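You operate a simulated robot arm through the tools that you are given. There is no shell and no other tool. Be economical: measure what you need, move in short steps, check, and stop when the job is done.

You are at the controls of a simulated robot arm. One attempt, no reset.

## Task
Take the 220 mm bracket off the grey plate and stand it in the gap of the row.
Fine: loosen both star knobs and draw both cleats back first. Set down upright: what you pick out.
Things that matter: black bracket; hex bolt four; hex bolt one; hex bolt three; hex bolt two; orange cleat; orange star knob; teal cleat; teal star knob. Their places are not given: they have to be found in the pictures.

It is judged by the outcome, as a careful person would: the job done as asked, and still so three seconds after it is handed in. It fails if anything else is knocked over, pushed out of place, dropped, spilled or broken.

## Robot
A 6-joint arm with a two-finger parallel gripper, fixed in place. Base frame: the origin is at the foot of the arm, x ahead of it, y to its left, z up; the work surface is at about z = 760. Units: mm, degrees, N and s.
With the tool pointing down near the work surface it reaches from about 260 to 680 mm from the base axis. Its first joint turns from -66.0 to 66.0 degrees. Payload 2.9 kg.
The tool frame sits at the grasp point between the pads (the TCP): z along the fingers, y along the line on which they close. The tips reach 30 mm beyond it. The gripper opens to 110 mm. The fingers are 20 mm wide and 10 mm thick; the gripper's body (48 by 112 mm) begins 55 mm behind the TCP.
Orientation is told as [roll, pitch, yaw] about the base's x, y, z axes, in that order, counted from this pose: with the fingers straight down and closing along the base's y, the tool's x points along the base's -x, its y along +y and its z along -z.

## Interface
- The arm moves only by the tool nudge_tool. Its argument "targets" is a list of rows, each a list of 7 numbers: the shift along the tool's x, y, z in mm, then the turn, a rotation vector about the tool's x, y, z in degrees, then the gripper command, from -1 (shut) to 1 (fully open), values between in proportion. In form: [[dx, dy, dz, ax, ay, az, grip], ...]. A call has 1 to 20 rows; each row is the pose to reach, as a shift and turn from the pose commanded when the call began, along the tool's axes at that moment. A row lasts 0.2 s, in which the tool goes at most 50 mm and 8.6 degrees; a call with a longer step from one row to the next is refused whole, and so is a gripper value outside its range. Where a pose cannot be reached the arm comes as near as it can. A force on the tool above 60 N (or 10 N above the force at the start of the call, whichever is more), or a blocked arm, ends the call early, and 0.2 s more pass. The fingers move at their own pace (about 108 mm/s each) and stop on an object; they squeeze with about 42 N. The grip force told is the motor's: it shows also when the fingers shut on nothing. Time passes only in rows, and 0.2 s behind the last, so rows that repeat a pose let the fingers close. The reply holds the time, the measured pose of the TCP, the force on the tool along the base axes, the opening and the grip force, in the units named above and with some noise, with the torque about the TCP (base axes, N m) and any sound that the robot's microphone picked up.
- Cameras (640 x 400 px; columns grow to the right, rows downward): "scene" is fixed at [76.6, 412.5, 1396.1]; the picture's right is [-0.84, -0.54, 0.00], its down [-0.25, 0.39, -0.89] and it looks along [0.48, -0.74, -0.46] (base axes); focal length 353 px, centre (320, 200). "wrist" rides on the gripper at [72, 17, -103] in the tool frame; the picture's right is [-0.23, 0.97, 0.00], its down [-0.76, -0.18, -0.62] and it looks along [-0.61, -0.14, 0.78] (tool axes); focal length 222 px, centre (320, 200).
- get_image(camera): a new picture of that camera. It takes no simulated time.
- pixel_to_xyz(camera, pixels): for up to 12 pixels [column, row] of the newest picture of that camera ("zoom" is the newest enlarged one), the place [x, y, z] in the base frame of the surface seen there, good to about 2 mm, but the place of the scene camera against the robot may be out by one fixed shift of up to 18 mm in any direction. It takes no simulated time.
- enlarge(camera, box): a new picture of the part [left, top, right, bottom] of that camera's present view, enlarged. It takes no simulated time.
- close_job(): hands the job in; it is judged then, once.

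Work in short steps. Measure before you move; look again where a grasp or a placing could have gone wrong, and mend it. You have 80 turns and 38 pictures in all, those below and enlarged ones among them. Open the gripper and draw the arm clear of the work before you hand the job in, unless the task says otherwise; then end with one line.

The tools are called after "Call:" by a JSON object that holds its "method" and its "body". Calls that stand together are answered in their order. nudge_tool: Moves the arm, as the interface text tells. Its arguments: {"type":"object","properties":{"targets":{"type":"array","items":{"type":"array","items":{"type":"number"}}}},"required":["targets"]} The other tools are called the same way: get_image (camera) takes a picture; pixel_to_xyz (camera, pixels) gives the place of the surface under pixels of a picture; enlarge (camera, box) takes an enlarged picture of a part of a camera's view; close_job () hands the job in.

At the start:

```text
time: 0.0
tool_pos: [323.3, -141.4, 1072.8]
ee_rot: [0.0, -0.1, 0.0]
contact_force: [-0.1, 0.0, 0.2]
wrist_torque: [0.01, 0.0, 0.01]
gripper_width: 109.9
finger_force: 0.1
```

scene: 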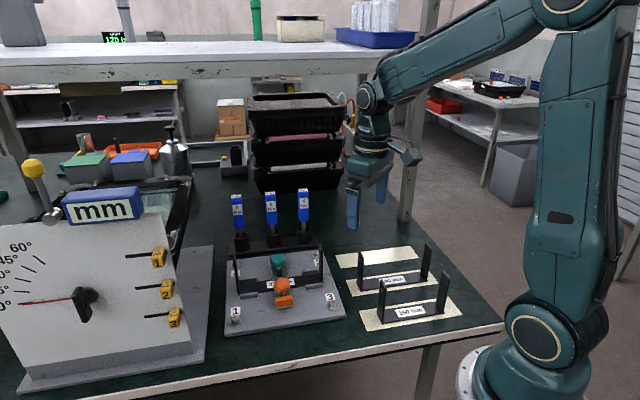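
wrist: 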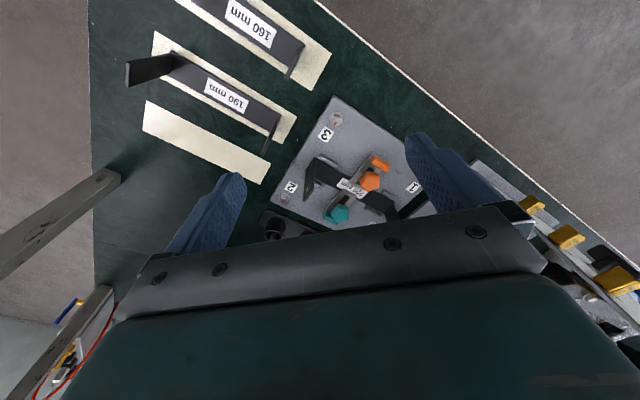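

The grey plate is around scene pixel (280,285), with the row of paper strips at (400,290). I enlarge both.

Call:
{"method": "enlarge", "body": {"camera": "scene", "box": [215, 225, 355, 335]}}

Call:
{"method": "enlarge", "body": {"camera": "wrist", "box": [250, 90, 430, 240]}}

Call:
{"method": "enlarge", "body": {"camera": "scene", "box": [325, 230, 475, 335]}}

```text
3.64 times, centred on (285, 280) of scene
```

zoom: 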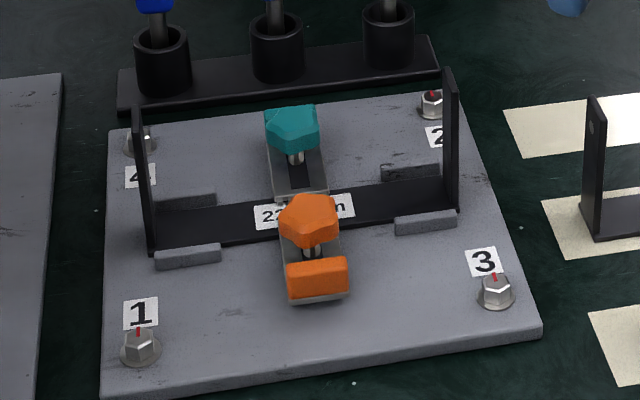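

```text
2.67 times, centred on (340, 165) of wrist
```

zoom: 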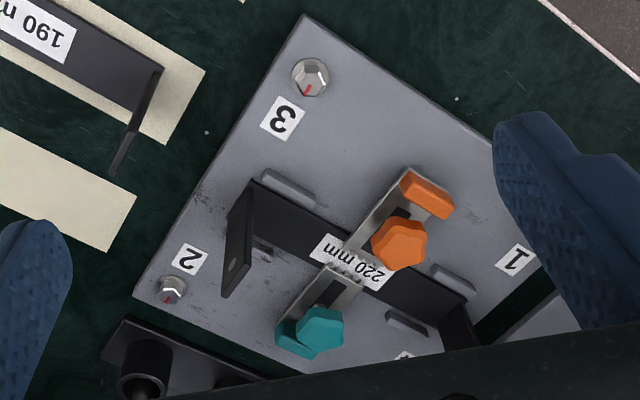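

```text
3.81 times, centred on (400, 282) of scene
```

zoom: 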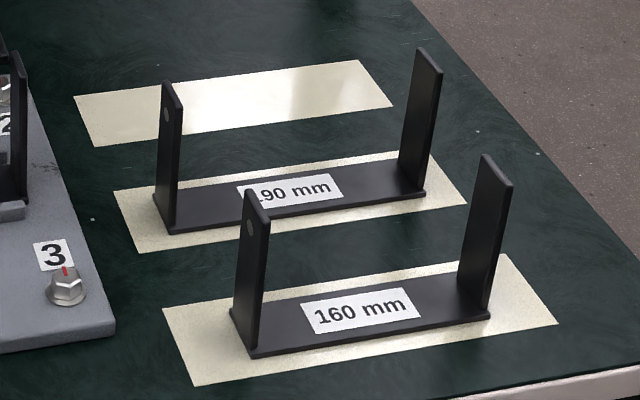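

Now I measure key points with the wrist camera (full frame pixels) and the same in scene for the offset.

Call:
{"method": "pixel_to_xyz", "body": {"camera": "wrist", "pixels": [[370, 181], [371, 163], [340, 213], [331, 215], [337, 119], [283, 197], [345, 183], [313, 190], [332, 96], [157, 103], [268, 172], [150, 125]]}}

Call:
{"method": "pixel_to_xyz", "body": {"camera": "scene", "pixels": [[282, 283], [284, 300], [278, 260], [236, 316], [332, 301], [318, 251], [245, 262], [291, 284], [347, 266], [335, 255], [409, 245], [416, 253]]}}

```text
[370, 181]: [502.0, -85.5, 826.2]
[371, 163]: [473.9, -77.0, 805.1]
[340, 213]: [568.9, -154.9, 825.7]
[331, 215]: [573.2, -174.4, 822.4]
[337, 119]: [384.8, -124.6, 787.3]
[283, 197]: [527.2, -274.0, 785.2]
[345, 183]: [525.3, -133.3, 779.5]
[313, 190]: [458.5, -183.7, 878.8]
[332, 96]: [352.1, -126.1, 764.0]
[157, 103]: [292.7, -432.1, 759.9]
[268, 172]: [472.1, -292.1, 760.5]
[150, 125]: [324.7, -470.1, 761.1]
```

```text
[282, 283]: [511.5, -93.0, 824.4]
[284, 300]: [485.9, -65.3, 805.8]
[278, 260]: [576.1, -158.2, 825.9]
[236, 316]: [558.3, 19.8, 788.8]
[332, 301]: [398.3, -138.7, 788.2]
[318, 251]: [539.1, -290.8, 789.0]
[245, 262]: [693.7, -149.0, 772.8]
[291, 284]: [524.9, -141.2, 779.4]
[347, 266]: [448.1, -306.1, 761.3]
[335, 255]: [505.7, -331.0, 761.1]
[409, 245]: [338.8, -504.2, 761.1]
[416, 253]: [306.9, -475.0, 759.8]
```

Plate is turned ~45°. Measuring drivers behind the plate and the gap strip corners in scene.

Call:
{"method": "pixel_to_xyz", "body": {"camera": "scene", "pixels": [[238, 198], [270, 196], [302, 192], [240, 240], [272, 236], [304, 233], [336.7, 255.7], [342, 267], [418, 257], [409.5, 246], [276, 276], [277, 300]]}}

Call:
{"method": "pixel_to_xyz", "body": {"camera": "wrist", "pixels": [[147, 102], [144, 127], [260, 183], [270, 163], [154, 33], [296, 118], [280, 139], [152, 58], [217, 96], [340, 175], [360, 187], [352, 190]]}}

```text
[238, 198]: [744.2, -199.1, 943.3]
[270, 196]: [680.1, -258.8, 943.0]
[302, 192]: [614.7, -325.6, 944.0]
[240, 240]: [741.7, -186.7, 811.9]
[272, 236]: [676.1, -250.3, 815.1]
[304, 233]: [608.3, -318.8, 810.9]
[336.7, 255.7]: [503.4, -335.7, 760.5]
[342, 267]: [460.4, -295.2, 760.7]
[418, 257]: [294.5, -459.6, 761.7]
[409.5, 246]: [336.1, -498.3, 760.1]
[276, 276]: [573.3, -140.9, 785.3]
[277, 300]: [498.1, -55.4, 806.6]
```

```text
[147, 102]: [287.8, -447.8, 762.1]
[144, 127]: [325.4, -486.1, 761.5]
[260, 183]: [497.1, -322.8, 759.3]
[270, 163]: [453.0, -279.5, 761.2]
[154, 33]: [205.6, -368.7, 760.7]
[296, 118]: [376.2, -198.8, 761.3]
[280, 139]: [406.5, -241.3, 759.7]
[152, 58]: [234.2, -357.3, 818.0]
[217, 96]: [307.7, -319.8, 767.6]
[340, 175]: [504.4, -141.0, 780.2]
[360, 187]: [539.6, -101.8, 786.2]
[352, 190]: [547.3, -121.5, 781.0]
```

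The strip and bracket share the same 45° direction; gap centre ≈ (391,-384), bracket centre ≈ (535,-120). I move above the orange knob with yaw -45 (camera looking across both cleats).

Call:
{"method": "nudge_tool", "body": {"targets": [[-30, 10, 24, 0, 0, 7.5, 1], [-60, 19, 48, 0, 0, 15, 1], [-90, 29, 72, 0, 0, 22.5, 1], [-120, 38, 96, 0, 0, 30, 1], [-150, 48, 120, 0, 0, 37.5, 1], [-177, 57, 143, 0, 0, 45, 1], [-177, 57, 143, 0, 0, 45, 1]]}}

Call:
{"method": "get_image", "body": {"camera": "wrist"}}

```text
time: 1.6
tool_pos: [498.7, -83.6, 929.6]
ee_rot: [0.1, 0.0, -45.2]
contact_force: [-0.9, 0.6, -0.5]
wrist_torque: [0.0, 0.01, 0.02]
gripper_width: 109.9
finger_force: 0.0
```

```text
32 pictures are left
```

wrist: 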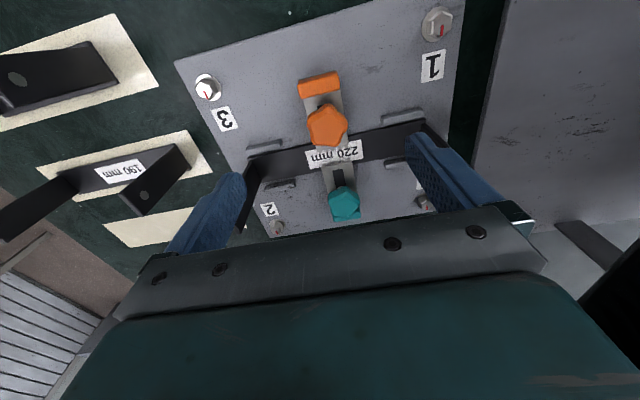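

Good view of both cleats (orange knob (327,126), teal (345,203)); I enlarge to get precise geometry.

Call:
{"method": "enlarge", "body": {"camera": "wrist", "box": [270, 60, 400, 230]}}

Call:
{"method": "pixel_to_xyz", "body": {"camera": "wrist", "pixels": [[327, 128], [310, 128], [345, 128], [328, 109], [319, 82], [318, 92], [345, 200], [333, 205], [357, 205], [250, 162], [420, 128], [335, 105]]}}

```text
2.35 times, centred on (335, 145) of wrist
```

zoom: 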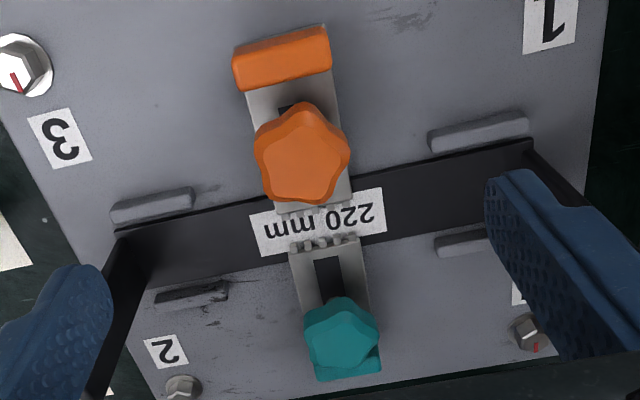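

```text
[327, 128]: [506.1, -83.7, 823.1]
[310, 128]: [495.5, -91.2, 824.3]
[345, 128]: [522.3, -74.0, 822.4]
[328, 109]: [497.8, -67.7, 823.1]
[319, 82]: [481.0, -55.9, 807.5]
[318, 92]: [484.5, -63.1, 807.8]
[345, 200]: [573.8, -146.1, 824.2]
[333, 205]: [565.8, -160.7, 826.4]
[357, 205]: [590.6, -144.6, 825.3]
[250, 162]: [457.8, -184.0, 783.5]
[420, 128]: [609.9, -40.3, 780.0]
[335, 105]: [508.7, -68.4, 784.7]
```

I sample knob outlines and cleat details in the zoom.

Call:
{"method": "pixel_to_xyz", "body": {"camera": "zoom", "pixels": [[302, 106], [258, 138], [345, 155], [305, 196], [270, 190], [333, 193], [343, 300], [308, 322], [376, 325], [340, 370], [285, 80], [300, 207]]}}

Call:
{"method": "pixel_to_xyz", "body": {"camera": "zoom", "pixels": [[237, 90], [328, 68], [260, 110], [335, 110], [292, 255], [360, 240], [310, 250], [325, 377], [380, 365], [127, 230], [520, 145], [330, 280]]}}

```text
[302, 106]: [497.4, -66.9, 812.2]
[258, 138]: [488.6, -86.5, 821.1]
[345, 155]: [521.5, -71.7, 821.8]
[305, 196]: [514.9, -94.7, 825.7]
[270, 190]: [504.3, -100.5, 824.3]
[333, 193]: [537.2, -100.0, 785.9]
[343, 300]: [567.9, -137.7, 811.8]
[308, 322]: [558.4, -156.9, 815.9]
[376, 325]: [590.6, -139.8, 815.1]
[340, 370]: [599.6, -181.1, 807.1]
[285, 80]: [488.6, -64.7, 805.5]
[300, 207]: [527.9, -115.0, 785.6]
```

```text
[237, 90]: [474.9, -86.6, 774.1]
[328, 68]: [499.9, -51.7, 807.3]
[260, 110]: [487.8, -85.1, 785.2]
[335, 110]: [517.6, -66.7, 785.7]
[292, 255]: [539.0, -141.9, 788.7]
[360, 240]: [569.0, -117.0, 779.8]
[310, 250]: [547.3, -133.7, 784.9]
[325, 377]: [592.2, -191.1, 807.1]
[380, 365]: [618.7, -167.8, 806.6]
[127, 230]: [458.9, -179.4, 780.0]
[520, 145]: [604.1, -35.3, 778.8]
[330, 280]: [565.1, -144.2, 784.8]
```

Orange knob centre ≈ (506,-83), top 826; teal ≈ (575.5,-153). Descending over the orange knob with tips to ~809 (above the block at 807), opening ~60.

Call:
{"method": "nudge_tool", "body": {"targets": [[-4.7, 5.6, 25, 0, 0, 0, 0.1], [-4.7, 5.6, 50, 0, 0, 0, 0.1], [-4.7, 5.6, 75, 0, 0, 0, 0.1], [-4.7, 5.6, 91, 0, 0, 0, 0.1], [-4.7, 5.6, 91, 0, 0, 0, 0.1]]}}

Call:
{"method": "get_image", "body": {"camera": "wrist"}}

```text
time: 2.8
tool_pos: [507.2, -83.6, 838.7]
ee_rot: [0.0, 0.0, -45.0]
contact_force: [0.6, 0.7, 0.4]
wrist_torque: [-0.01, 0.02, -0.02]
gripper_width: 60.6
finger_force: 0.1
```

```text
30 pictures are left
```

wrist: 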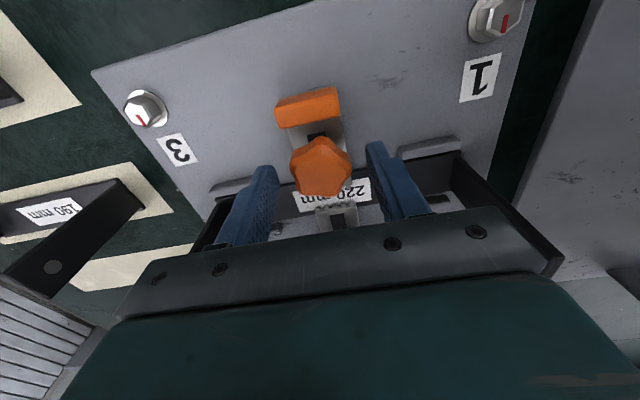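

Fingers straddle the knob at (320,165), matching the predicted tip position (320,163). Closing.

Call:
{"method": "nudge_tool", "body": {"targets": [[0, 0, 0, 0, 0, 0, -1], [0, 0, 0, 0, 0, 0, -1], [0, 0, 0, 0, 0, 0, -1]]}}

```text
time: 3.6
tool_pos: [507.2, -83.6, 838.6]
ee_rot: [0.0, 0.0, -45.0]
contact_force: [-1.4, -1.4, -2.5]
wrist_torque: [-0.32, -0.24, -0.02]
gripper_width: 36.1
finger_force: 45.4
```

Gripped the knob (36 mm). Now turning counter-clockwise (az negative) 60° and watching torque/sound.

Call:
{"method": "nudge_tool", "body": {"targets": [[0, 0, 0, 0, 0, -8, -1], [0, 0, 0, 0, 0, -16, -1], [0, 0, 0, 0, 0, -24, -1], [0, 0, 0, 0, 0, -32, -1], [0, 0, 0, 0, 0, -40, -1], [0, 0, 0, 0, 0, -48, -1], [0, 0, 0, 0, 0, -56, -1], [0, 0, 0, 0, 0, -64, -1]]}}

```text
time: 5.4
tool_pos: [506.8, -84.3, 838.6]
ee_rot: [0.0, 0.1, 19.0]
contact_force: [-11.2, -12.0, 9.0]
wrist_torque: [-0.48, 1.39, 0.04]
gripper_width: 36.0
finger_force: 44.9
```

Turned 64° smoothly; torque about z is nil. I continue another 56° and look.

Call:
{"method": "nudge_tool", "body": {"targets": [[0, 0, 0, 0, 0, -8, -1], [0, 0, 0, 0, 0, -16, -1], [0, 0, 0, 0, 0, -24, -1], [0, 0, 0, 0, 0, -32, -1], [0, 0, 0, 0, 0, -40, -1], [0, 0, 0, 0, 0, -48, -1], [0, 0, 0, 0, 0, -56, -1]]}}

Call:
{"method": "get_image", "body": {"camera": "wrist"}}

Call:
{"method": "enlarge", "body": {"camera": "scene", "box": [215, 225, 355, 335]}}

```text
time: 7.0
tool_pos: [507.7, -82.7, 838.9]
ee_rot: [-0.2, -0.1, 75.2]
contact_force: [4.2, -5.2, 3.4]
wrist_torque: [-0.35, 0.42, -0.76]
gripper_width: 37.4
finger_force: 45.4
```

```text
29 pictures are left
```

wrist: 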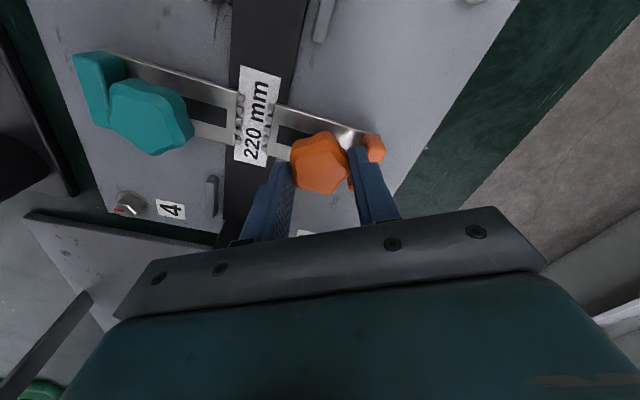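

```text
3.64 times, centred on (285, 280) of scene
```

zoom: 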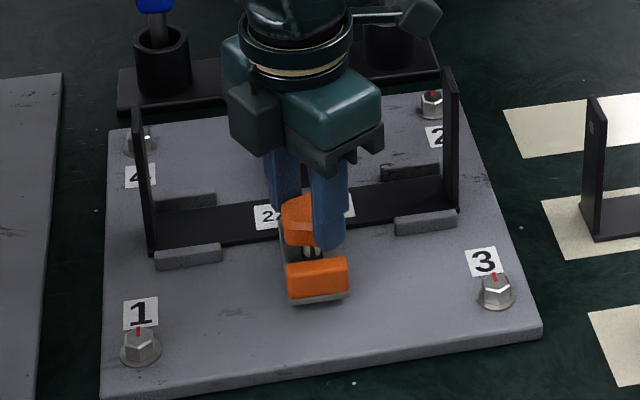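

Knob has turned ~120°, with a -0.76 N·m reaction now (likely the stop). I release and rise, then go for the cleat block with yaw back to -45.

Call:
{"method": "nudge_tool", "body": {"targets": [[0, 0, 0, 0, 0, 0, 0.1], [0, 0, 0, 0, 0, 0, 0.1], [0, 0, -20, 0, 0, 0, 0.1], [0, 0, -50, 0, 0, 0, 0.1], [0, 0, -50, 0, 0, 8, 0.1], [0, 0, -50, 0, 0, 16, 0.1], [0, 0, -50, 0, 0, 24, 0.1], [0, 0, -50, 0, 0, 32, 0.1], [0, 0, -50, 0, 0, 40, 0.1], [0, 0, -50, 0, 0, 48, 0.1], [0, 0, -50, 0, 0, 56, 0.1], [0, 0, -50, 0, 0, 64, 0.1], [0, 0, -50, 0, 0, 72, 0.1], [0, 0, -50, 0, 0, 80, 0.1], [0, 0, -50, 0, 0, 88, 0.1], [0, 0, -50, 0, 0, 96, 0.1], [0, 0, -50, 0, 0, 104, 0.1], [0, 0, -50, 0, 0, 112, 0.1], [0, 0, -50, 0, 0, 120, 0.1], [0, 0, -50, 0, 0, 120, 0.1]]}}

Call:
{"method": "get_image", "body": {"camera": "wrist"}}

```text
time: 11.2
tool_pos: [508.3, -83.6, 887.9]
ee_rot: [0.0, 0.1, -45.1]
contact_force: [-0.6, 0.5, 0.5]
wrist_torque: [0.03, -0.02, 0.01]
gripper_width: 60.5
finger_force: 0.1
```

```text
27 pictures are left
```

wrist: 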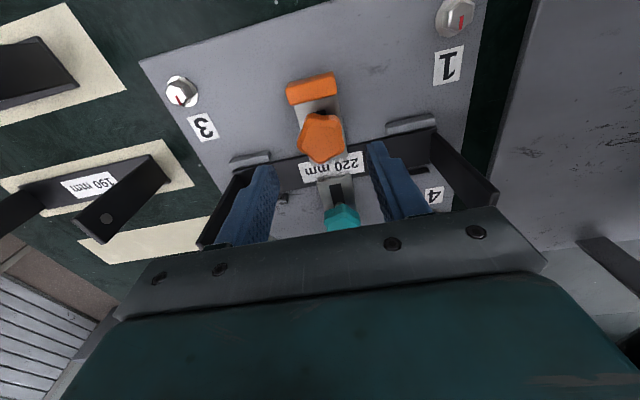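

Knob visibly rotated, at (320,138). Measuring the block (312,88) ends from this close view.

Call:
{"method": "pixel_to_xyz", "body": {"camera": "wrist", "pixels": [[289, 90], [287, 86], [333, 77], [335, 90], [291, 100], [312, 82], [312, 91], [312, 98], [320, 138], [340, 108], [298, 106], [341, 190]]}}

```text
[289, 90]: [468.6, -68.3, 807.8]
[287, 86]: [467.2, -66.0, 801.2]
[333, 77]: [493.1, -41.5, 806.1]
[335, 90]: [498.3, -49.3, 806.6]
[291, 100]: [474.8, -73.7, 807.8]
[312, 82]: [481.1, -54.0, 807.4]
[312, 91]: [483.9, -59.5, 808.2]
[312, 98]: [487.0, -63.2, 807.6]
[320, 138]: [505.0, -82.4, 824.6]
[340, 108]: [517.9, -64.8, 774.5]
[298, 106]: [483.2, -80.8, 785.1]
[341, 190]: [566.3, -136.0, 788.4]
```

Block centre ≈ (483.6,-58.2), 35 mm wide along u, top 807. Descend onto it with tips at ~791 and grip it.

Call:
{"method": "nudge_tool", "body": {"targets": [[35.3, 0.9, 0, 0, 0, 0, 0.1], [35.3, 0.9, 35, 0, 0, 0, 0.1], [35.3, 0.9, 66, 0, 0, 0, 0.1], [35.3, 0.9, 66, 0, 0, 0, 0.1], [35.3, 0.9, 66, 0, 0, 0, -1], [35.3, 0.9, 66, 0, 0, 0, -1], [35.3, 0.9, 66, 0, 0, 0, -1]]}}

```text
time: 12.8
tool_pos: [485.8, -60.3, 823.3]
ee_rot: [0.1, 0.0, -45.0]
contact_force: [-1.4, -1.7, -3.5]
wrist_torque: [-0.35, -0.45, -0.01]
gripper_width: 39.5
finger_force: 44.8
```

Block gripped at 39.5 mm. Pulling back along tool +x (away from the bracket) gently.

Call:
{"method": "nudge_tool", "body": {"targets": [[5, 0, 0, 0, 0, 0, -1], [10, 0, 0, 0, 0, 0, -1], [15, 0, 0, 0, 0, 0, -1], [20, 0, 0, 0, 0, 0, -1], [20, 0, 0, 0, 0, 0, -1]]}}

Call:
{"method": "get_image", "body": {"camera": "wrist"}}

```text
time: 14.0
tool_pos: [469.2, -44.4, 823.5]
ee_rot: [-0.1, 0.0, -45.0]
contact_force: [-0.5, -1.2, 5.6]
wrist_torque: [0.34, 0.17, 0.12]
gripper_width: 40.1
finger_force: 44.8
```

```text
26 pictures are left
```

wrist: 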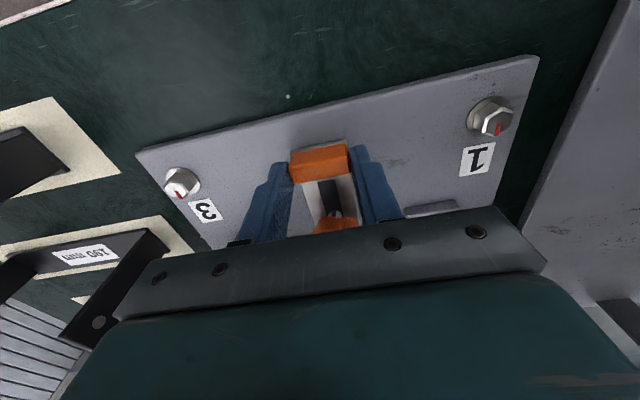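

The cleat slides freely (moved ~23 mm). I try up to 8 mm more in small steps, watching force.

Call:
{"method": "nudge_tool", "body": {"targets": [[2, 0, 0, 0, 0, 0, -1], [4, 0, 0, 0, 0, 0, -1], [6, 0, 0, 0, 0, 0, -1], [6, 0, 0, 0, 0, 0, -1]]}}

Call:
{"method": "enlarge", "body": {"camera": "scene", "box": [215, 225, 355, 335]}}

```text
time: 15.0
tool_pos: [468.3, -42.2, 822.2]
ee_rot: [0.1, -0.5, -45.2]
contact_force: [18.0, -23.6, -3.8]
wrist_torque: [-0.25, -0.55, 0.19]
gripper_width: 39.9
finger_force: 45.2
```

```text
3.64 times, centred on (285, 280) of scene
```

zoom: 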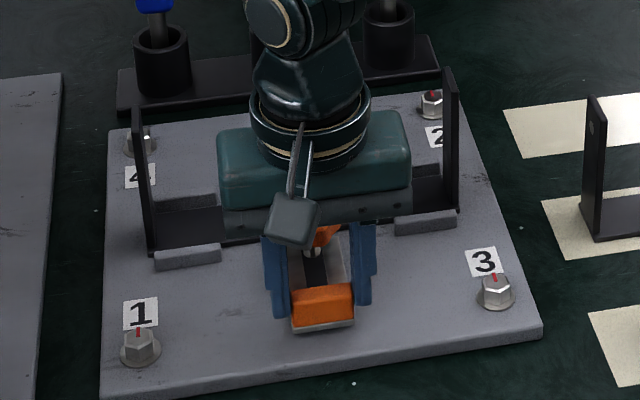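

Stop reached (30 N) — orange cleat fully back. Release, rise, and move above the teal knob at yaw -45.

Call:
{"method": "nudge_tool", "body": {"targets": [[0, 0, 0, 0, 0, 0, 0.1], [0, 0, 0, 0, 0, 0, 0.1], [0, 0, -40, 0, 0, 0, 0.1], [0, 0, -75, 0, 0, 0, 0.1], [-40, 0, -75, 0, 0, 0, 0.1], [-80, 0, -75, 0, 0, 0, 0.1], [-120, -1, -75, 0, 0, 0, 0.1], [-140, -1, -75, 0, 0, 0, 0.1], [-140, -1, -75, 0, 0, 0, 0.1]]}}

Call:
{"method": "get_image", "body": {"camera": "wrist"}}

```text
time: 17.0
tool_pos: [562.7, -140.7, 896.1]
ee_rot: [0.0, 0.0, -45.0]
contact_force: [-0.7, -0.2, -0.6]
wrist_torque: [0.01, -0.02, 0.01]
gripper_width: 60.3
finger_force: 0.0
```

```text
24 pictures are left
```

wrist: 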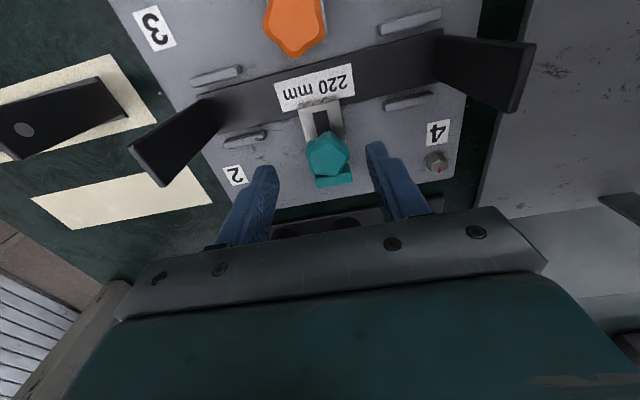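

The orange cleat tip is clear of the bracket; measuring teal knob and block from here.

Call:
{"method": "enlarge", "body": {"camera": "wrist", "box": [270, 60, 390, 200]}}

Call:
{"method": "pixel_to_xyz", "body": {"camera": "wrist", "pixels": [[328, 136], [309, 152], [346, 150], [327, 154], [318, 172], [338, 172], [318, 185], [352, 179], [317, 178], [301, 110], [338, 102], [320, 145]]}}

```text
2.86 times, centred on (330, 130) of wrist
```

zoom: 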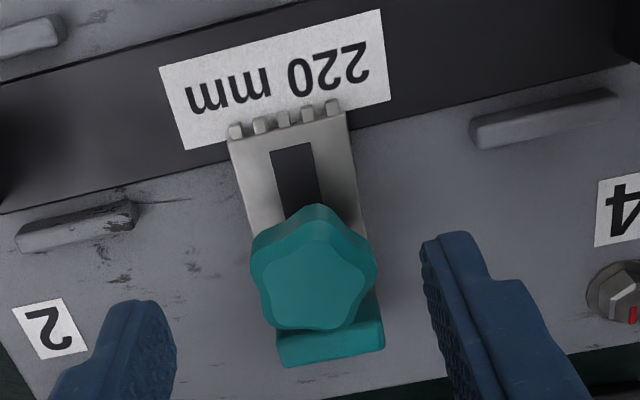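

```text
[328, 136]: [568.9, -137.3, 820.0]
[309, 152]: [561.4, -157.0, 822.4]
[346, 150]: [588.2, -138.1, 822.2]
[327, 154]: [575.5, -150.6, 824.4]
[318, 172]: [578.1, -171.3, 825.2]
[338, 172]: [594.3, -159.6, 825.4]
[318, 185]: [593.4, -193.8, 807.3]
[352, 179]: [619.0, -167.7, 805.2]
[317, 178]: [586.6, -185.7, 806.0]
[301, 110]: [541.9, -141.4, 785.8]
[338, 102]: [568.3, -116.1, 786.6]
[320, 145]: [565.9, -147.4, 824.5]
```

Teal knob centre ≈ (576,-153.5). Descend, close and turn it CCW, as with the orange one.

Call:
{"method": "nudge_tool", "body": {"targets": [[-18.5, 0.4, 0, 0, 0, 0, 0.1], [-18.5, 0.4, 30, 0, 0, 0, 0.1], [-18.5, 0.4, 57, 0, 0, 0, 0.1], [-18.5, 0.4, 57, 0, 0, 0, 0.1], [-18.5, 0.4, 57, 0, 0, 0, -1], [-18.5, 0.4, 57, 0, 0, 0, -1], [-18.5, 0.4, 57, 0, 0, 0, -1]]}}

```text
time: 18.6
tool_pos: [577.1, -152.3, 838.6]
ee_rot: [0.1, -0.1, -44.9]
contact_force: [9.2, 6.3, -8.2]
wrist_torque: [-0.24, -0.8, 0.04]
gripper_width: 35.9
finger_force: 45.1
```

Gripped (35.9 mm). Turning 120° CCW.

Call:
{"method": "nudge_tool", "body": {"targets": [[0, 0, 0, 0, 0, -8, -1], [0, 0, 0, 0, 0, -16, -1], [0, 0, 0, 0, 0, -24, -1], [0, 0, 0, 0, 0, -32, -1], [0, 0, 0, 0, 0, -40, -1], [0, 0, 0, 0, 0, -48, -1], [0, 0, 0, 0, 0, -56, -1], [0, 0, 0, 0, 0, -64, -1], [0, 0, 0, 0, 0, -72, -1], [0, 0, 0, 0, 0, -80, -1], [0, 0, 0, 0, 0, -88, -1], [0, 0, 0, 0, 0, -96, -1], [0, 0, 0, 0, 0, -104, -1], [0, 0, 0, 0, 0, -112, -1], [0, 0, 0, 0, 0, -120, -1]]}}

```text
time: 21.8
tool_pos: [579.7, -154.3, 843.6]
ee_rot: [-0.7, 0.1, 75.0]
contact_force: [18.7, -24.2, -10.0]
wrist_torque: [-0.5, -0.26, -0.66]
gripper_width: 37.4
finger_force: 44.9
```

Torque -0.66 again at the end, as with orange. Release, rise and rotate back.

Call:
{"method": "nudge_tool", "body": {"targets": [[0, 0, 0, 0, 0, 0, 0.1], [0, 0, 0, 0, 0, 0, 0.1], [0, 0, -20, 0, 0, 0, 0.1], [0, 0, -50, 0, 0, 0, 0.1], [0, 0, -50, 0, 0, 8, 0.1], [0, 0, -50, 0, 0, 16, 0.1], [0, 0, -50, 0, 0, 24, 0.1], [0, 0, -50, 0, 0, 32, 0.1], [0, 0, -50, 0, 0, 40, 0.1], [0, 0, -50, 0, 0, 48, 0.1], [0, 0, -50, 0, 0, 56, 0.1], [0, 0, -50, 0, 0, 64, 0.1], [0, 0, -50, 0, 0, 72, 0.1], [0, 0, -50, 0, 0, 80, 0.1], [0, 0, -50, 0, 0, 88, 0.1], [0, 0, -50, 0, 0, 96, 0.1], [0, 0, -50, 0, 0, 104, 0.1], [0, 0, -50, 0, 0, 112, 0.1], [0, 0, -50, 0, 0, 120, 0.1], [0, 0, -50, 0, 0, 120, 0.1]]}}

Call:
{"method": "get_image", "body": {"camera": "wrist"}}

```text
time: 26.0
tool_pos: [575.4, -152.7, 890.9]
ee_rot: [0.0, 0.0, -45.1]
contact_force: [0.9, 0.2, -0.1]
wrist_torque: [-0.04, 0.03, 0.0]
gripper_width: 60.7
finger_force: 0.1
```

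```text
22 pictures are left
```

wrist: 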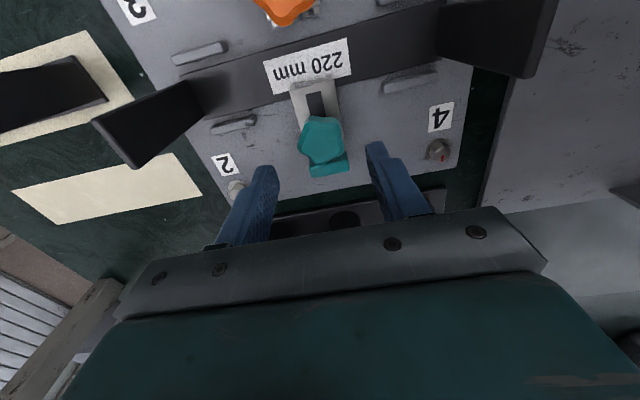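

Knob turned; measuring the teal block.

Call:
{"method": "pixel_to_xyz", "body": {"camera": "wrist", "pixels": [[312, 175], [347, 168], [345, 157], [311, 168], [330, 172], [321, 136], [322, 118], [300, 140], [343, 135], [302, 98], [333, 85]]}}

```text
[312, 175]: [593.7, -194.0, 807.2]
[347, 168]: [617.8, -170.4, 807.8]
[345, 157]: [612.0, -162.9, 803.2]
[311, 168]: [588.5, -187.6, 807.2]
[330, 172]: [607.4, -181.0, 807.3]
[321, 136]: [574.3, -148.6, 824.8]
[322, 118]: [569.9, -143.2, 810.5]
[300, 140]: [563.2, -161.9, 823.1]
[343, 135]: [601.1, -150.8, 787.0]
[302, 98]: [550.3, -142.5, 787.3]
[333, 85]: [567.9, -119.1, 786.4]
```

Block centre ≈ (602.5,-179). Descend onto it and grip.

Call:
{"method": "nudge_tool", "body": {"targets": [[-37.8, 0.6, 0, 0, 0, 0, 0.1], [-37.8, 0.6, 35, 0, 0, 0, 0.1], [-37.8, 0.6, 68, 0, 0, 0, 0.1], [-37.8, 0.6, 68, 0, 0, 0, 0.1], [-37.8, 0.6, 68, 0, 0, 0, -1], [-37.8, 0.6, 68, 0, 0, 0, -1], [-37.8, 0.6, 68, 0, 0, 0, -1]]}}

```text
time: 27.6
tool_pos: [604.6, -180.9, 821.3]
ee_rot: [-0.1, 0.0, -45.2]
contact_force: [-8.0, -9.5, -0.3]
wrist_torque: [-0.49, -0.26, 0.07]
gripper_width: 39.8
finger_force: 45.3
```

Gripped. The middle driver lies in line behind, so I check clearance in the scene before pulling.

Call:
{"method": "enlarge", "body": {"camera": "scene", "box": [215, 130, 355, 310]}}

```text
2.22 times, centred on (285, 220) of scene
```

zoom: 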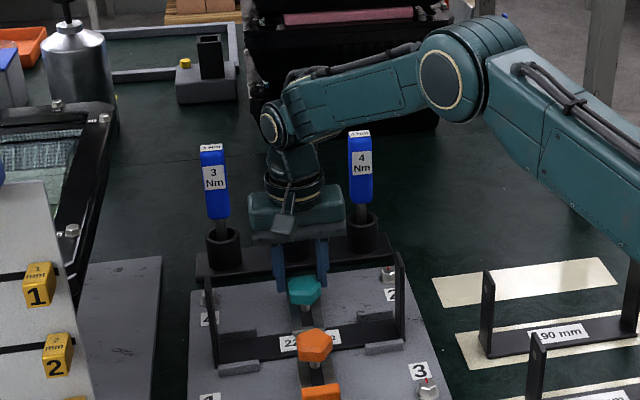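

I measure arm wrist surfaces and the neighbouring drivers to assess clearance.

Call:
{"method": "pixel_to_xyz", "body": {"camera": "zoom", "pixels": [[275, 125], [262, 122], [290, 160], [270, 170], [265, 190], [265, 210], [325, 190], [340, 205], [320, 160], [212, 150], [360, 140], [255, 225]]}}

```text
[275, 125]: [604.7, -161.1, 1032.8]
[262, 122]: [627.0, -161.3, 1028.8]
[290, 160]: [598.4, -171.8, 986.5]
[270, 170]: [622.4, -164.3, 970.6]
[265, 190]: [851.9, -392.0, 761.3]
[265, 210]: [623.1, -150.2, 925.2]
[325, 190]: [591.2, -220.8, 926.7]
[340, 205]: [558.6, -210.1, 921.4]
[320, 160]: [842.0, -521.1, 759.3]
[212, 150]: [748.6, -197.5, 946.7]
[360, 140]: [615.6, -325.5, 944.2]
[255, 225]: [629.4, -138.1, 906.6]
```

Wrist radius ≈33 mm, driver face at ~75 mm; after 25 mm pull still ~20 mm clear. Pulling along tool -x.

Call:
{"method": "nudge_tool", "body": {"targets": [[-5, 0, 0, 0, 0, 0, -1], [-10, 0, 0, 0, 0, 0, -1], [-15, 0, 0, 0, 0, 0, -1], [-20, 0, 0, 0, 0, 0, -1], [-22, 0, 0, 0, 0, 0, -1], [-24, 0, 0, 0, 0, 0, -1], [-24, 0, 0, 0, 0, 0, -1]]}}

```text
time: 29.2
tool_pos: [621.3, -195.7, 821.8]
ee_rot: [0.0, 0.1, -45.1]
contact_force: [-12.7, -11.5, -5.0]
wrist_torque: [0.08, 0.67, -0.47]
gripper_width: 39.7
finger_force: 45.5
```

Teal cleat back 22 mm. Release, rise well above the flanges, turn to yaw +45 and look along the bracket.

Call:
{"method": "nudge_tool", "body": {"targets": [[0, 0, 0, 0, 0, 0, 0.1], [0, 0, 0, 0, 0, 0, 0.1], [0, 0, -40, 0, 0, 0, 0.1], [0, 0, -80, 0, 0, 0, 0.1], [0, 0, -115, 0, 0, 0, 0.1], [20, -11, -115, 0, 0, -8, 0.1], [40, -22, -115, 0, 0, -16, 0.1], [60, -33, -115, 0, 0, -24, 0.1], [80, -44, -115, 0, 0, -32, 0.1], [100, -55, -115, 0, 0, -40, 0.1], [112, -61, -115, 0, 0, -48, 0.1], [112, -61, -115, 0, 0, -56, 0.1], [112, -61, -115, 0, 0, -64, 0.1], [112, -61, -115, 0, 0, -72, 0.1], [112, -61, -115, 0, 0, -80, 0.1], [112, -61, -115, 0, 0, -88, 0.1], [112, -61, -115, 0, 0, -90, 0.1], [112, -61, -115, 0, 0, -90, 0.1]]}}

Call:
{"method": "get_image", "body": {"camera": "wrist"}}

```text
time: 33.0
tool_pos: [498.8, -158.6, 937.5]
ee_rot: [0.0, 0.0, 45.1]
contact_force: [-0.9, 0.6, 0.5]
wrist_torque: [0.0, 0.0, -0.01]
gripper_width: 60.2
finger_force: 0.1
```

```text
20 pictures are left
```

wrist: 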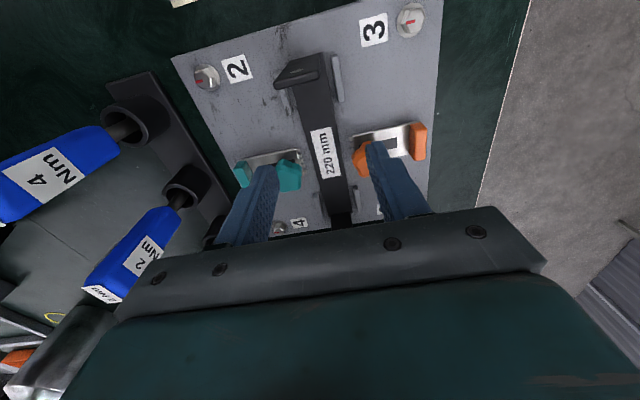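

Both cleats are clear of the base. Enlarging to measure the bracket precisely.

Call:
{"method": "enlarge", "body": {"camera": "wrist", "box": [230, 40, 440, 230]}}

Call:
{"method": "pixel_to_xyz", "body": {"camera": "wrist", "pixels": [[296, 90], [333, 95], [303, 120], [338, 120], [308, 138], [342, 138], [320, 175], [350, 190], [340, 215], [302, 152], [355, 150], [303, 65]]}}

```text
2.11 times, centred on (335, 135) of wrist
```

zoom: 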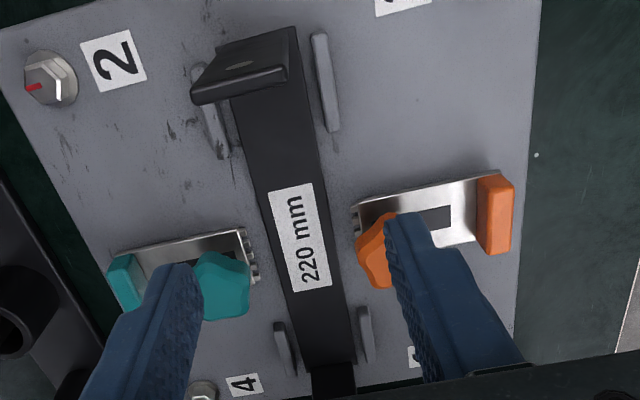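

```text
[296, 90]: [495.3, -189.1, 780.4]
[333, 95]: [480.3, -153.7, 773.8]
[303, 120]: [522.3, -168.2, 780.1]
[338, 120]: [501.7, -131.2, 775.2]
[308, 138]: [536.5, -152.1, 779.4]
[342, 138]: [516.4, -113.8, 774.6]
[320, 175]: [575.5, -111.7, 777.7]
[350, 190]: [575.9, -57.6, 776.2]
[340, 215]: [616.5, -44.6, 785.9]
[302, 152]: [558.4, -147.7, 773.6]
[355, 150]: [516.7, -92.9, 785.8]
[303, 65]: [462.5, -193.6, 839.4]
```

I sample base edges and flange points more precisely in the zoom.

Call:
{"method": "pixel_to_xyz", "body": {"camera": "zoom", "pixels": [[245, 150], [250, 150], [314, 150], [318, 150], [322, 150], [300, 335], [346, 330], [350, 330], [285, 290], [333, 240], [195, 100], [292, 35]]}}

Call:
{"method": "pixel_to_xyz", "body": {"camera": "zoom", "pixels": [[250, 65], [235, 130], [295, 120], [295, 325], [324, 190], [260, 190], [313, 385], [350, 375], [325, 362], [255, 270], [355, 215], [225, 155]]}}

```text
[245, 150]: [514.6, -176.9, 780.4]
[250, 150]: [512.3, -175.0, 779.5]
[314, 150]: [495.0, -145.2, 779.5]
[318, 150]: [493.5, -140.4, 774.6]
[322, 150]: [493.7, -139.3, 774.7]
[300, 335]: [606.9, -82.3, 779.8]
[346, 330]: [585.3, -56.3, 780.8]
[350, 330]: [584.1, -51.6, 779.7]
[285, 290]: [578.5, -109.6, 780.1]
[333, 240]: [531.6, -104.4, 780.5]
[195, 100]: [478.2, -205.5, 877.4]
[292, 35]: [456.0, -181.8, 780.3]
```

```text
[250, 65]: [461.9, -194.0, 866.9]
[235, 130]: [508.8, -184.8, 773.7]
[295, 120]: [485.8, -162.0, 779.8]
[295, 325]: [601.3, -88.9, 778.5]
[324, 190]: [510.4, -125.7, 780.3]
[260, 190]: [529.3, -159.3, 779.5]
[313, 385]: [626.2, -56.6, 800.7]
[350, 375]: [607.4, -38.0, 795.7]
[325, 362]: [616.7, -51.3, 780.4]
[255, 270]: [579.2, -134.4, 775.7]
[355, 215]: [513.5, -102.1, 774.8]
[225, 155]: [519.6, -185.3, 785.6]
```

Base: v-centre ≈469, width ~38, thickness 6 (774–780), centre ≈ (543,-120). I'll grip at 32 mm toward +u, between the cleats and guides; first to a hover.

Call:
{"method": "nudge_tool", "body": {"targets": [[-45, -2, 0, 0, 0, 0, 0], [-90.4, -4.2, 0, 0, 0, 0, 0], [-90.4, -4.2, 40, 0, 0, 0, 0], [-90.4, -4.2, 80, 0, 0, 0, 0], [-90.4, -4.2, 95, 0, 0, 0, 0], [-90.4, -4.2, 95, 0, 0, 0, 0]]}}

Call:
{"method": "enlarge", "body": {"camera": "wrist", "box": [180, 20, 460, 260]}}

```text
time: 34.4
tool_pos: [564.6, -98.6, 842.9]
ee_rot: [-0.1, 0.0, 45.0]
contact_force: [0.0, 0.3, -0.4]
wrist_torque: [-0.02, 0.01, 0.01]
gripper_width: 55.0
finger_force: 0.1
```

```text
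1.67 times, centred on (320, 140) of wrist
```

zoom: 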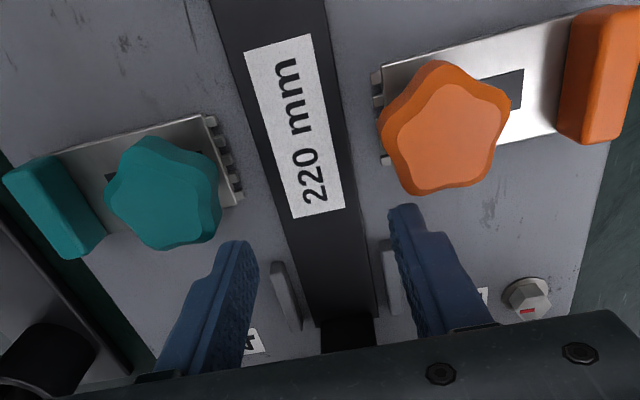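

Measuring the cleat edges and guide ends here to verify the slot for the fingers.

Call:
{"method": "pixel_to_xyz", "body": {"camera": "zoom", "pixels": [[275, 263], [272, 268], [384, 243], [388, 240], [240, 200], [225, 160], [385, 163], [378, 75], [297, 240], [362, 220], [250, 215], [385, 200]]}}

```text
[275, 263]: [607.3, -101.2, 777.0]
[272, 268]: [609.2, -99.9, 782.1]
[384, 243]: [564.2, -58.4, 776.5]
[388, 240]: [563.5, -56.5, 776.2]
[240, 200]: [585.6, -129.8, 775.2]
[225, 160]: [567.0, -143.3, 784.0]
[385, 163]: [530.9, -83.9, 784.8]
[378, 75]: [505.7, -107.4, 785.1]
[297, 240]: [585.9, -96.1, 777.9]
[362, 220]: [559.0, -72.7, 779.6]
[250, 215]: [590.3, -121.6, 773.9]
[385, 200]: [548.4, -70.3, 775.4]
```

Slot for fingers is u 321–358; I shift 4.5 mm to u≈334 and descend to tips ~776, then close.

Call:
{"method": "nudge_tool", "body": {"targets": [[-4.5, 0, 0, 0, 0, 0, 0], [-4.5, 0, 15, 0, 0, 0, 0], [-4.5, 0, 28, 0, 0, 0, 0], [-4.5, 0, 37, 0, 0, 0, 0], [-4.5, 0, 37, 0, 0, 0, 0]]}}

Call:
{"method": "get_image", "body": {"camera": "wrist"}}

```text
time: 35.6
tool_pos: [568.5, -95.5, 805.7]
ee_rot: [0.0, 0.1, 45.1]
contact_force: [-1.0, 0.8, 0.9]
wrist_torque: [0.01, 0.0, 0.04]
gripper_width: 55.3
finger_force: 0.1
```

```text
17 pictures are left
```

wrist: 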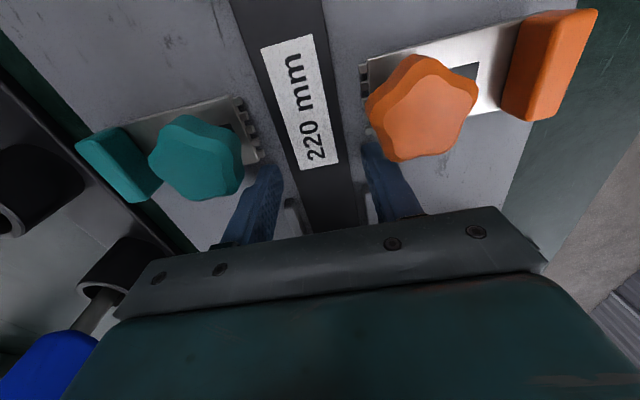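

Fingers straddle the base freely at (275,170)/(365,150). Closing.

Call:
{"method": "nudge_tool", "body": {"targets": [[0, 0, 0, 0, 0, 0, -1], [0, 0, 0, 0, 0, 0, -1], [0, 0, 0, 0, 0, 0, -1]]}}

```text
time: 36.4
tool_pos: [568.4, -95.0, 806.5]
ee_rot: [0.1, -0.1, 45.0]
contact_force: [0.2, 0.4, -0.3]
wrist_torque: [-0.03, -0.02, 0.04]
gripper_width: 39.7
finger_force: 41.9
```

Base gripped at 39.7 mm. Lifting 15 mm slowly as a test.

Call:
{"method": "nudge_tool", "body": {"targets": [[0, 0, -3, 0, 0, 0, -1], [0, 0, -7, 0, 0, 0, -1], [0, 0, -11, 0, 0, 0, -1], [0, 0, -15, 0, 0, 0, -1], [0, 0, -15, 0, 0, 0, -1]]}}

Call:
{"method": "enlarge", "body": {"camera": "scene", "box": [215, 205, 355, 335]}}

```text
time: 37.6
tool_pos: [568.2, -95.8, 820.2]
ee_rot: [0.0, 0.0, 45.0]
contact_force: [-0.4, 0.2, -2.6]
wrist_torque: [0.11, -0.06, 0.0]
gripper_width: 39.4
finger_force: 41.8
```

```text
3.08 times, centred on (285, 270) of scene
```

zoom: 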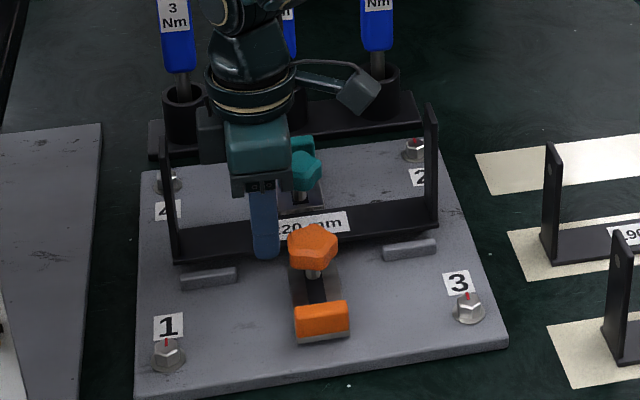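

Lifted level, weight 2.6 N, torque small. Raise 100 mm more, then carry along -u by 294 and +v by 79 to above the gap.

Call:
{"method": "nudge_tool", "body": {"targets": [[0, 0, -20, 0, 0, 0, -1], [0, 0, -40, 0, 0, 0, -1], [0, 0, -60, 0, 0, 0, -1], [0, 0, -80, 0, 0, 0, -1], [0, 0, -100, 0, 0, 0, -1], [20, -5, -100, 0, 0, 0, -1], [45, -12, -100, 0, 0, 0, -1], [70, -19, -100, 0, 0, 0, -1], [95, -26, -100, 0, 0, 0, -1], [120, -32, -100, 0, 0, 0, -1], [145, -39, -100, 0, 0, 0, -1], [170, -46, -100, 0, 0, 0, -1], [195, -52, -100, 0, 0, 0, -1], [220, -59, -100, 0, 0, 0, -1], [245, -66, -100, 0, 0, 0, -1], [270, -73, -100, 0, 0, 0, -1], [285, -77, -100, 0, 0, 0, -1], [294, -79, -100, 0, 0, 0, -1], [294, -79, -100, 0, 0, 0, -1]]}}

Call:
{"method": "get_image", "body": {"camera": "wrist"}}

Call:
{"method": "get_image", "body": {"camera": "scene"}}

```text
time: 41.6
tool_pos: [416.3, -358.0, 921.2]
ee_rot: [0.0, 0.0, 45.0]
contact_force: [-0.5, 0.6, -3.2]
wrist_torque: [0.07, -0.07, -0.03]
gripper_width: 39.5
finger_force: 42.1
```

```text
15 pictures are left
```

wrist: 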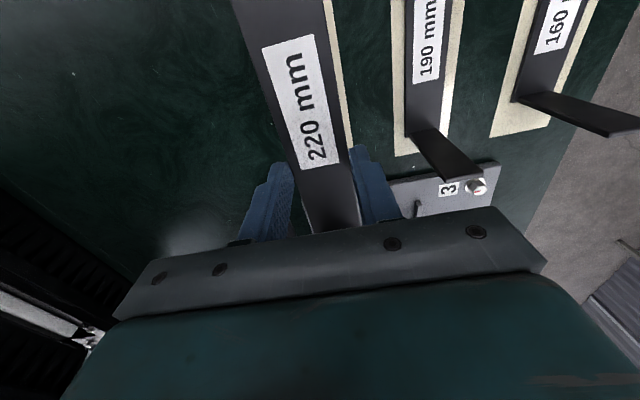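

```text
14 pictures are left
```

scene: 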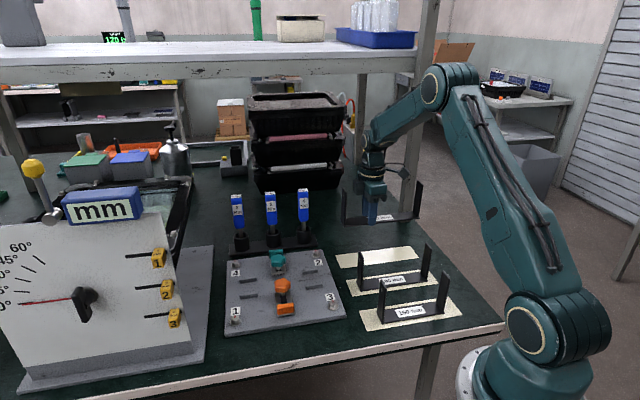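

Carried fine. Enlarge the scene to measure the bracket ends versus the strip in the same camera.

Call:
{"method": "enlarge", "body": {"camera": "scene", "box": [325, 165, 455, 275]}}

```text
3.64 times, centred on (390, 220) of scene
```

zoom: 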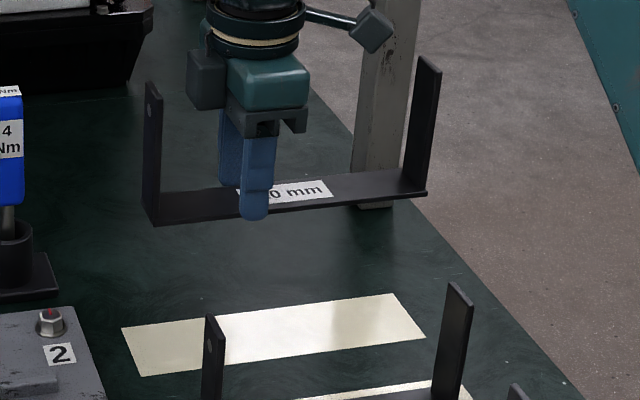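

Call:
{"method": "pixel_to_xyz", "body": {"camera": "zoom", "pixels": [[155, 222], [144, 198], [425, 193], [410, 170], [350, 200], [200, 217], [158, 100], [437, 80], [123, 329], [144, 375], [423, 338], [393, 295]]}}

Call:
{"method": "pixel_to_xyz", "body": {"camera": "zoom", "pixels": [[156, 215], [146, 196], [424, 190], [420, 192], [400, 190], [170, 195], [390, 173], [340, 178], [180, 215], [150, 90], [422, 62], [385, 195]]}}

```text
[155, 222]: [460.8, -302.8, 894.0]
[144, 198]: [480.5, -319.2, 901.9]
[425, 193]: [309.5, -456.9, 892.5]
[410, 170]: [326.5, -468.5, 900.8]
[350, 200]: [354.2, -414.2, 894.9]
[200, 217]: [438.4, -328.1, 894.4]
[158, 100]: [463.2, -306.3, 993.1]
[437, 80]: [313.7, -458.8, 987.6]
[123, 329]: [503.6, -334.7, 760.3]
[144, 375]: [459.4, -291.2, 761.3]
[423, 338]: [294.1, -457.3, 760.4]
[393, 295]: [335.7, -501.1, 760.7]
```

```text
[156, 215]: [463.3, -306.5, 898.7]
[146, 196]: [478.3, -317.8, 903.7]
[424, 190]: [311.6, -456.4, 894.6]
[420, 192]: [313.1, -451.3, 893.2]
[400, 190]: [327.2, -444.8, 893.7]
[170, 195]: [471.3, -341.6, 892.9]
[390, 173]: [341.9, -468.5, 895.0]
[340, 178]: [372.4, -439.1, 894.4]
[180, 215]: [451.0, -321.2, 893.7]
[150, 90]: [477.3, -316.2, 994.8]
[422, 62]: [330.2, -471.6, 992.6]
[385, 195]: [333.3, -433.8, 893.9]
```

Bracket is over the strip within 2 mm (Δu -2, Δv +1.5). Lower 118 mm with that correction.

Call:
{"method": "nudge_tool", "body": {"targets": [[2, -1.5, 10, 0, 0, 0, -1], [2, -1.5, 30, 0, 0, 0, -1], [2, -1.5, 50, 0, 0, 0, -1], [2, -1.5, 70, 0, 0, 0, -1], [2, -1.5, 90, 0, 0, 0, -1], [2, -1.5, 105, 0, 0, 0, -1], [2, -1.5, 114, 0, 0, 0, -1], [2, -1.5, 118, 0, 0, 0, -1], [2, -1.5, 118, 0, 0, 0, -1]]}}

Call:
{"method": "enlarge", "body": {"camera": "scene", "box": [325, 200, 455, 310]}}

```text
time: 43.6
tool_pos: [416.0, -362.7, 801.9]
ee_rot: [-0.1, 0.0, 45.0]
contact_force: [-0.4, 0.2, -2.4]
wrist_torque: [0.08, -0.07, -0.01]
gripper_width: 39.2
finger_force: 42.2
```

```text
3.64 times, centred on (390, 255) of scene
```

zoom: 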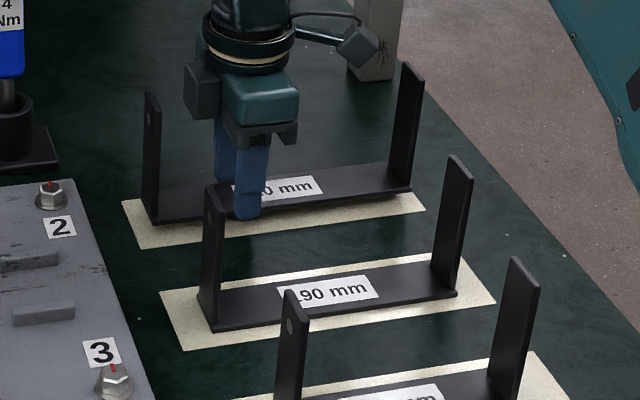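

Over the strip, ~9 mm to go. Lowering in fine steps to contact.

Call:
{"method": "nudge_tool", "body": {"targets": [[0, 0, 3, 0, 0, 0, -1], [0, 0, 5, 0, 0, 0, -1], [0, 0, 6.5, 0, 0, 0, -1], [0, 0, 7.5, 0, 0, 0, -1], [0, 0, 8.2, 0, 0, 0, -1], [0, 0, 8.2, 0, 0, 0, -1]]}}

Call:
{"method": "enlarge", "body": {"camera": "scene", "box": [325, 200, 455, 310]}}

```text
time: 45.0
tool_pos: [415.8, -361.8, 793.7]
ee_rot: [0.0, 0.0, 44.9]
contact_force: [-0.3, -0.3, -3.6]
wrist_torque: [0.08, -0.1, 0.0]
gripper_width: 39.5
finger_force: 42.5
```

```text
3.64 times, centred on (390, 255) of scene
```

zoom: 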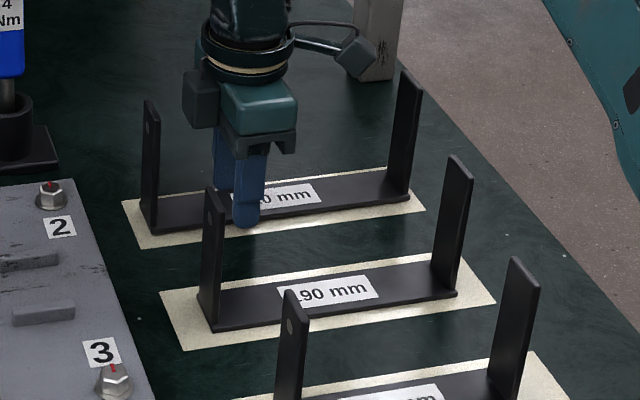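

Nearly touching and centred on the strip; still carrying the full weight. Continue down in 0.5 mm steps.

Call:
{"method": "nudge_tool", "body": {"targets": [[0, 0, 0.5, 0, 0, 0, -1], [0, 0, 1.0, 0, 0, 0, -1], [0, 0, 1.0, 0, 0, 0, -1]]}}

Call:
{"method": "pixel_to_xyz", "body": {"camera": "zoom", "pixels": [[155, 232], [408, 198], [147, 212], [350, 204], [180, 230], [123, 202], [144, 248], [424, 211], [330, 190], [385, 172], [180, 210], [230, 310]]}}

```text
time: 45.8
tool_pos: [415.9, -361.2, 793.2]
ee_rot: [-0.1, 0.0, 45.1]
contact_force: [1.0, -0.5, -4.0]
wrist_torque: [0.04, -0.05, 0.06]
gripper_width: 39.4
finger_force: 41.8
```

```text
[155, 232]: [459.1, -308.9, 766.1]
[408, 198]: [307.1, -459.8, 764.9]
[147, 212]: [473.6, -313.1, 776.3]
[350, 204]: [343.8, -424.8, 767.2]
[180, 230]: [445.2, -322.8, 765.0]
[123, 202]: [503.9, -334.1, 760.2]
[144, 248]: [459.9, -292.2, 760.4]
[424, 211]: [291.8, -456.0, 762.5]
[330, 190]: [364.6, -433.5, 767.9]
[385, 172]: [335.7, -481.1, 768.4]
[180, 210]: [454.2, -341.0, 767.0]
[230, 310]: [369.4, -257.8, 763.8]
```

Well placed (u -0.9 vs 1.5, v 562 vs 561.6). About 1 mm left; two more mm in small steps.

Call:
{"method": "nudge_tool", "body": {"targets": [[0, 0, 0.4, 0, 0, 0, -1], [0, 0, 0.8, 0, 0, 0, -1], [0, 0, 1.2, 0, 0, 0, -1], [0, 0, 1.2, 0, 0, 0, -1]]}}

```text
time: 46.8
tool_pos: [416.2, -361.0, 793.2]
ee_rot: [-0.1, -0.1, 44.9]
contact_force: [-0.2, 0.5, -3.0]
wrist_torque: [0.1, -0.07, 0.02]
gripper_width: 39.2
finger_force: 42.4
```

Still unsupported (-3 N). Continue.

Call:
{"method": "nudge_tool", "body": {"targets": [[0, 0, 0.5, 0, 0, 0, -1], [0, 0, 1.0, 0, 0, 0, -1], [0, 0, 1.0, 0, 0, 0, -1]]}}

```text
time: 47.6
tool_pos: [417.2, -361.8, 790.7]
ee_rot: [0.0, -0.1, 45.1]
contact_force: [-1.7, 5.1, 7.2]
wrist_torque: [-0.62, 0.67, -0.47]
gripper_width: 39.5
finger_force: 41.9
```

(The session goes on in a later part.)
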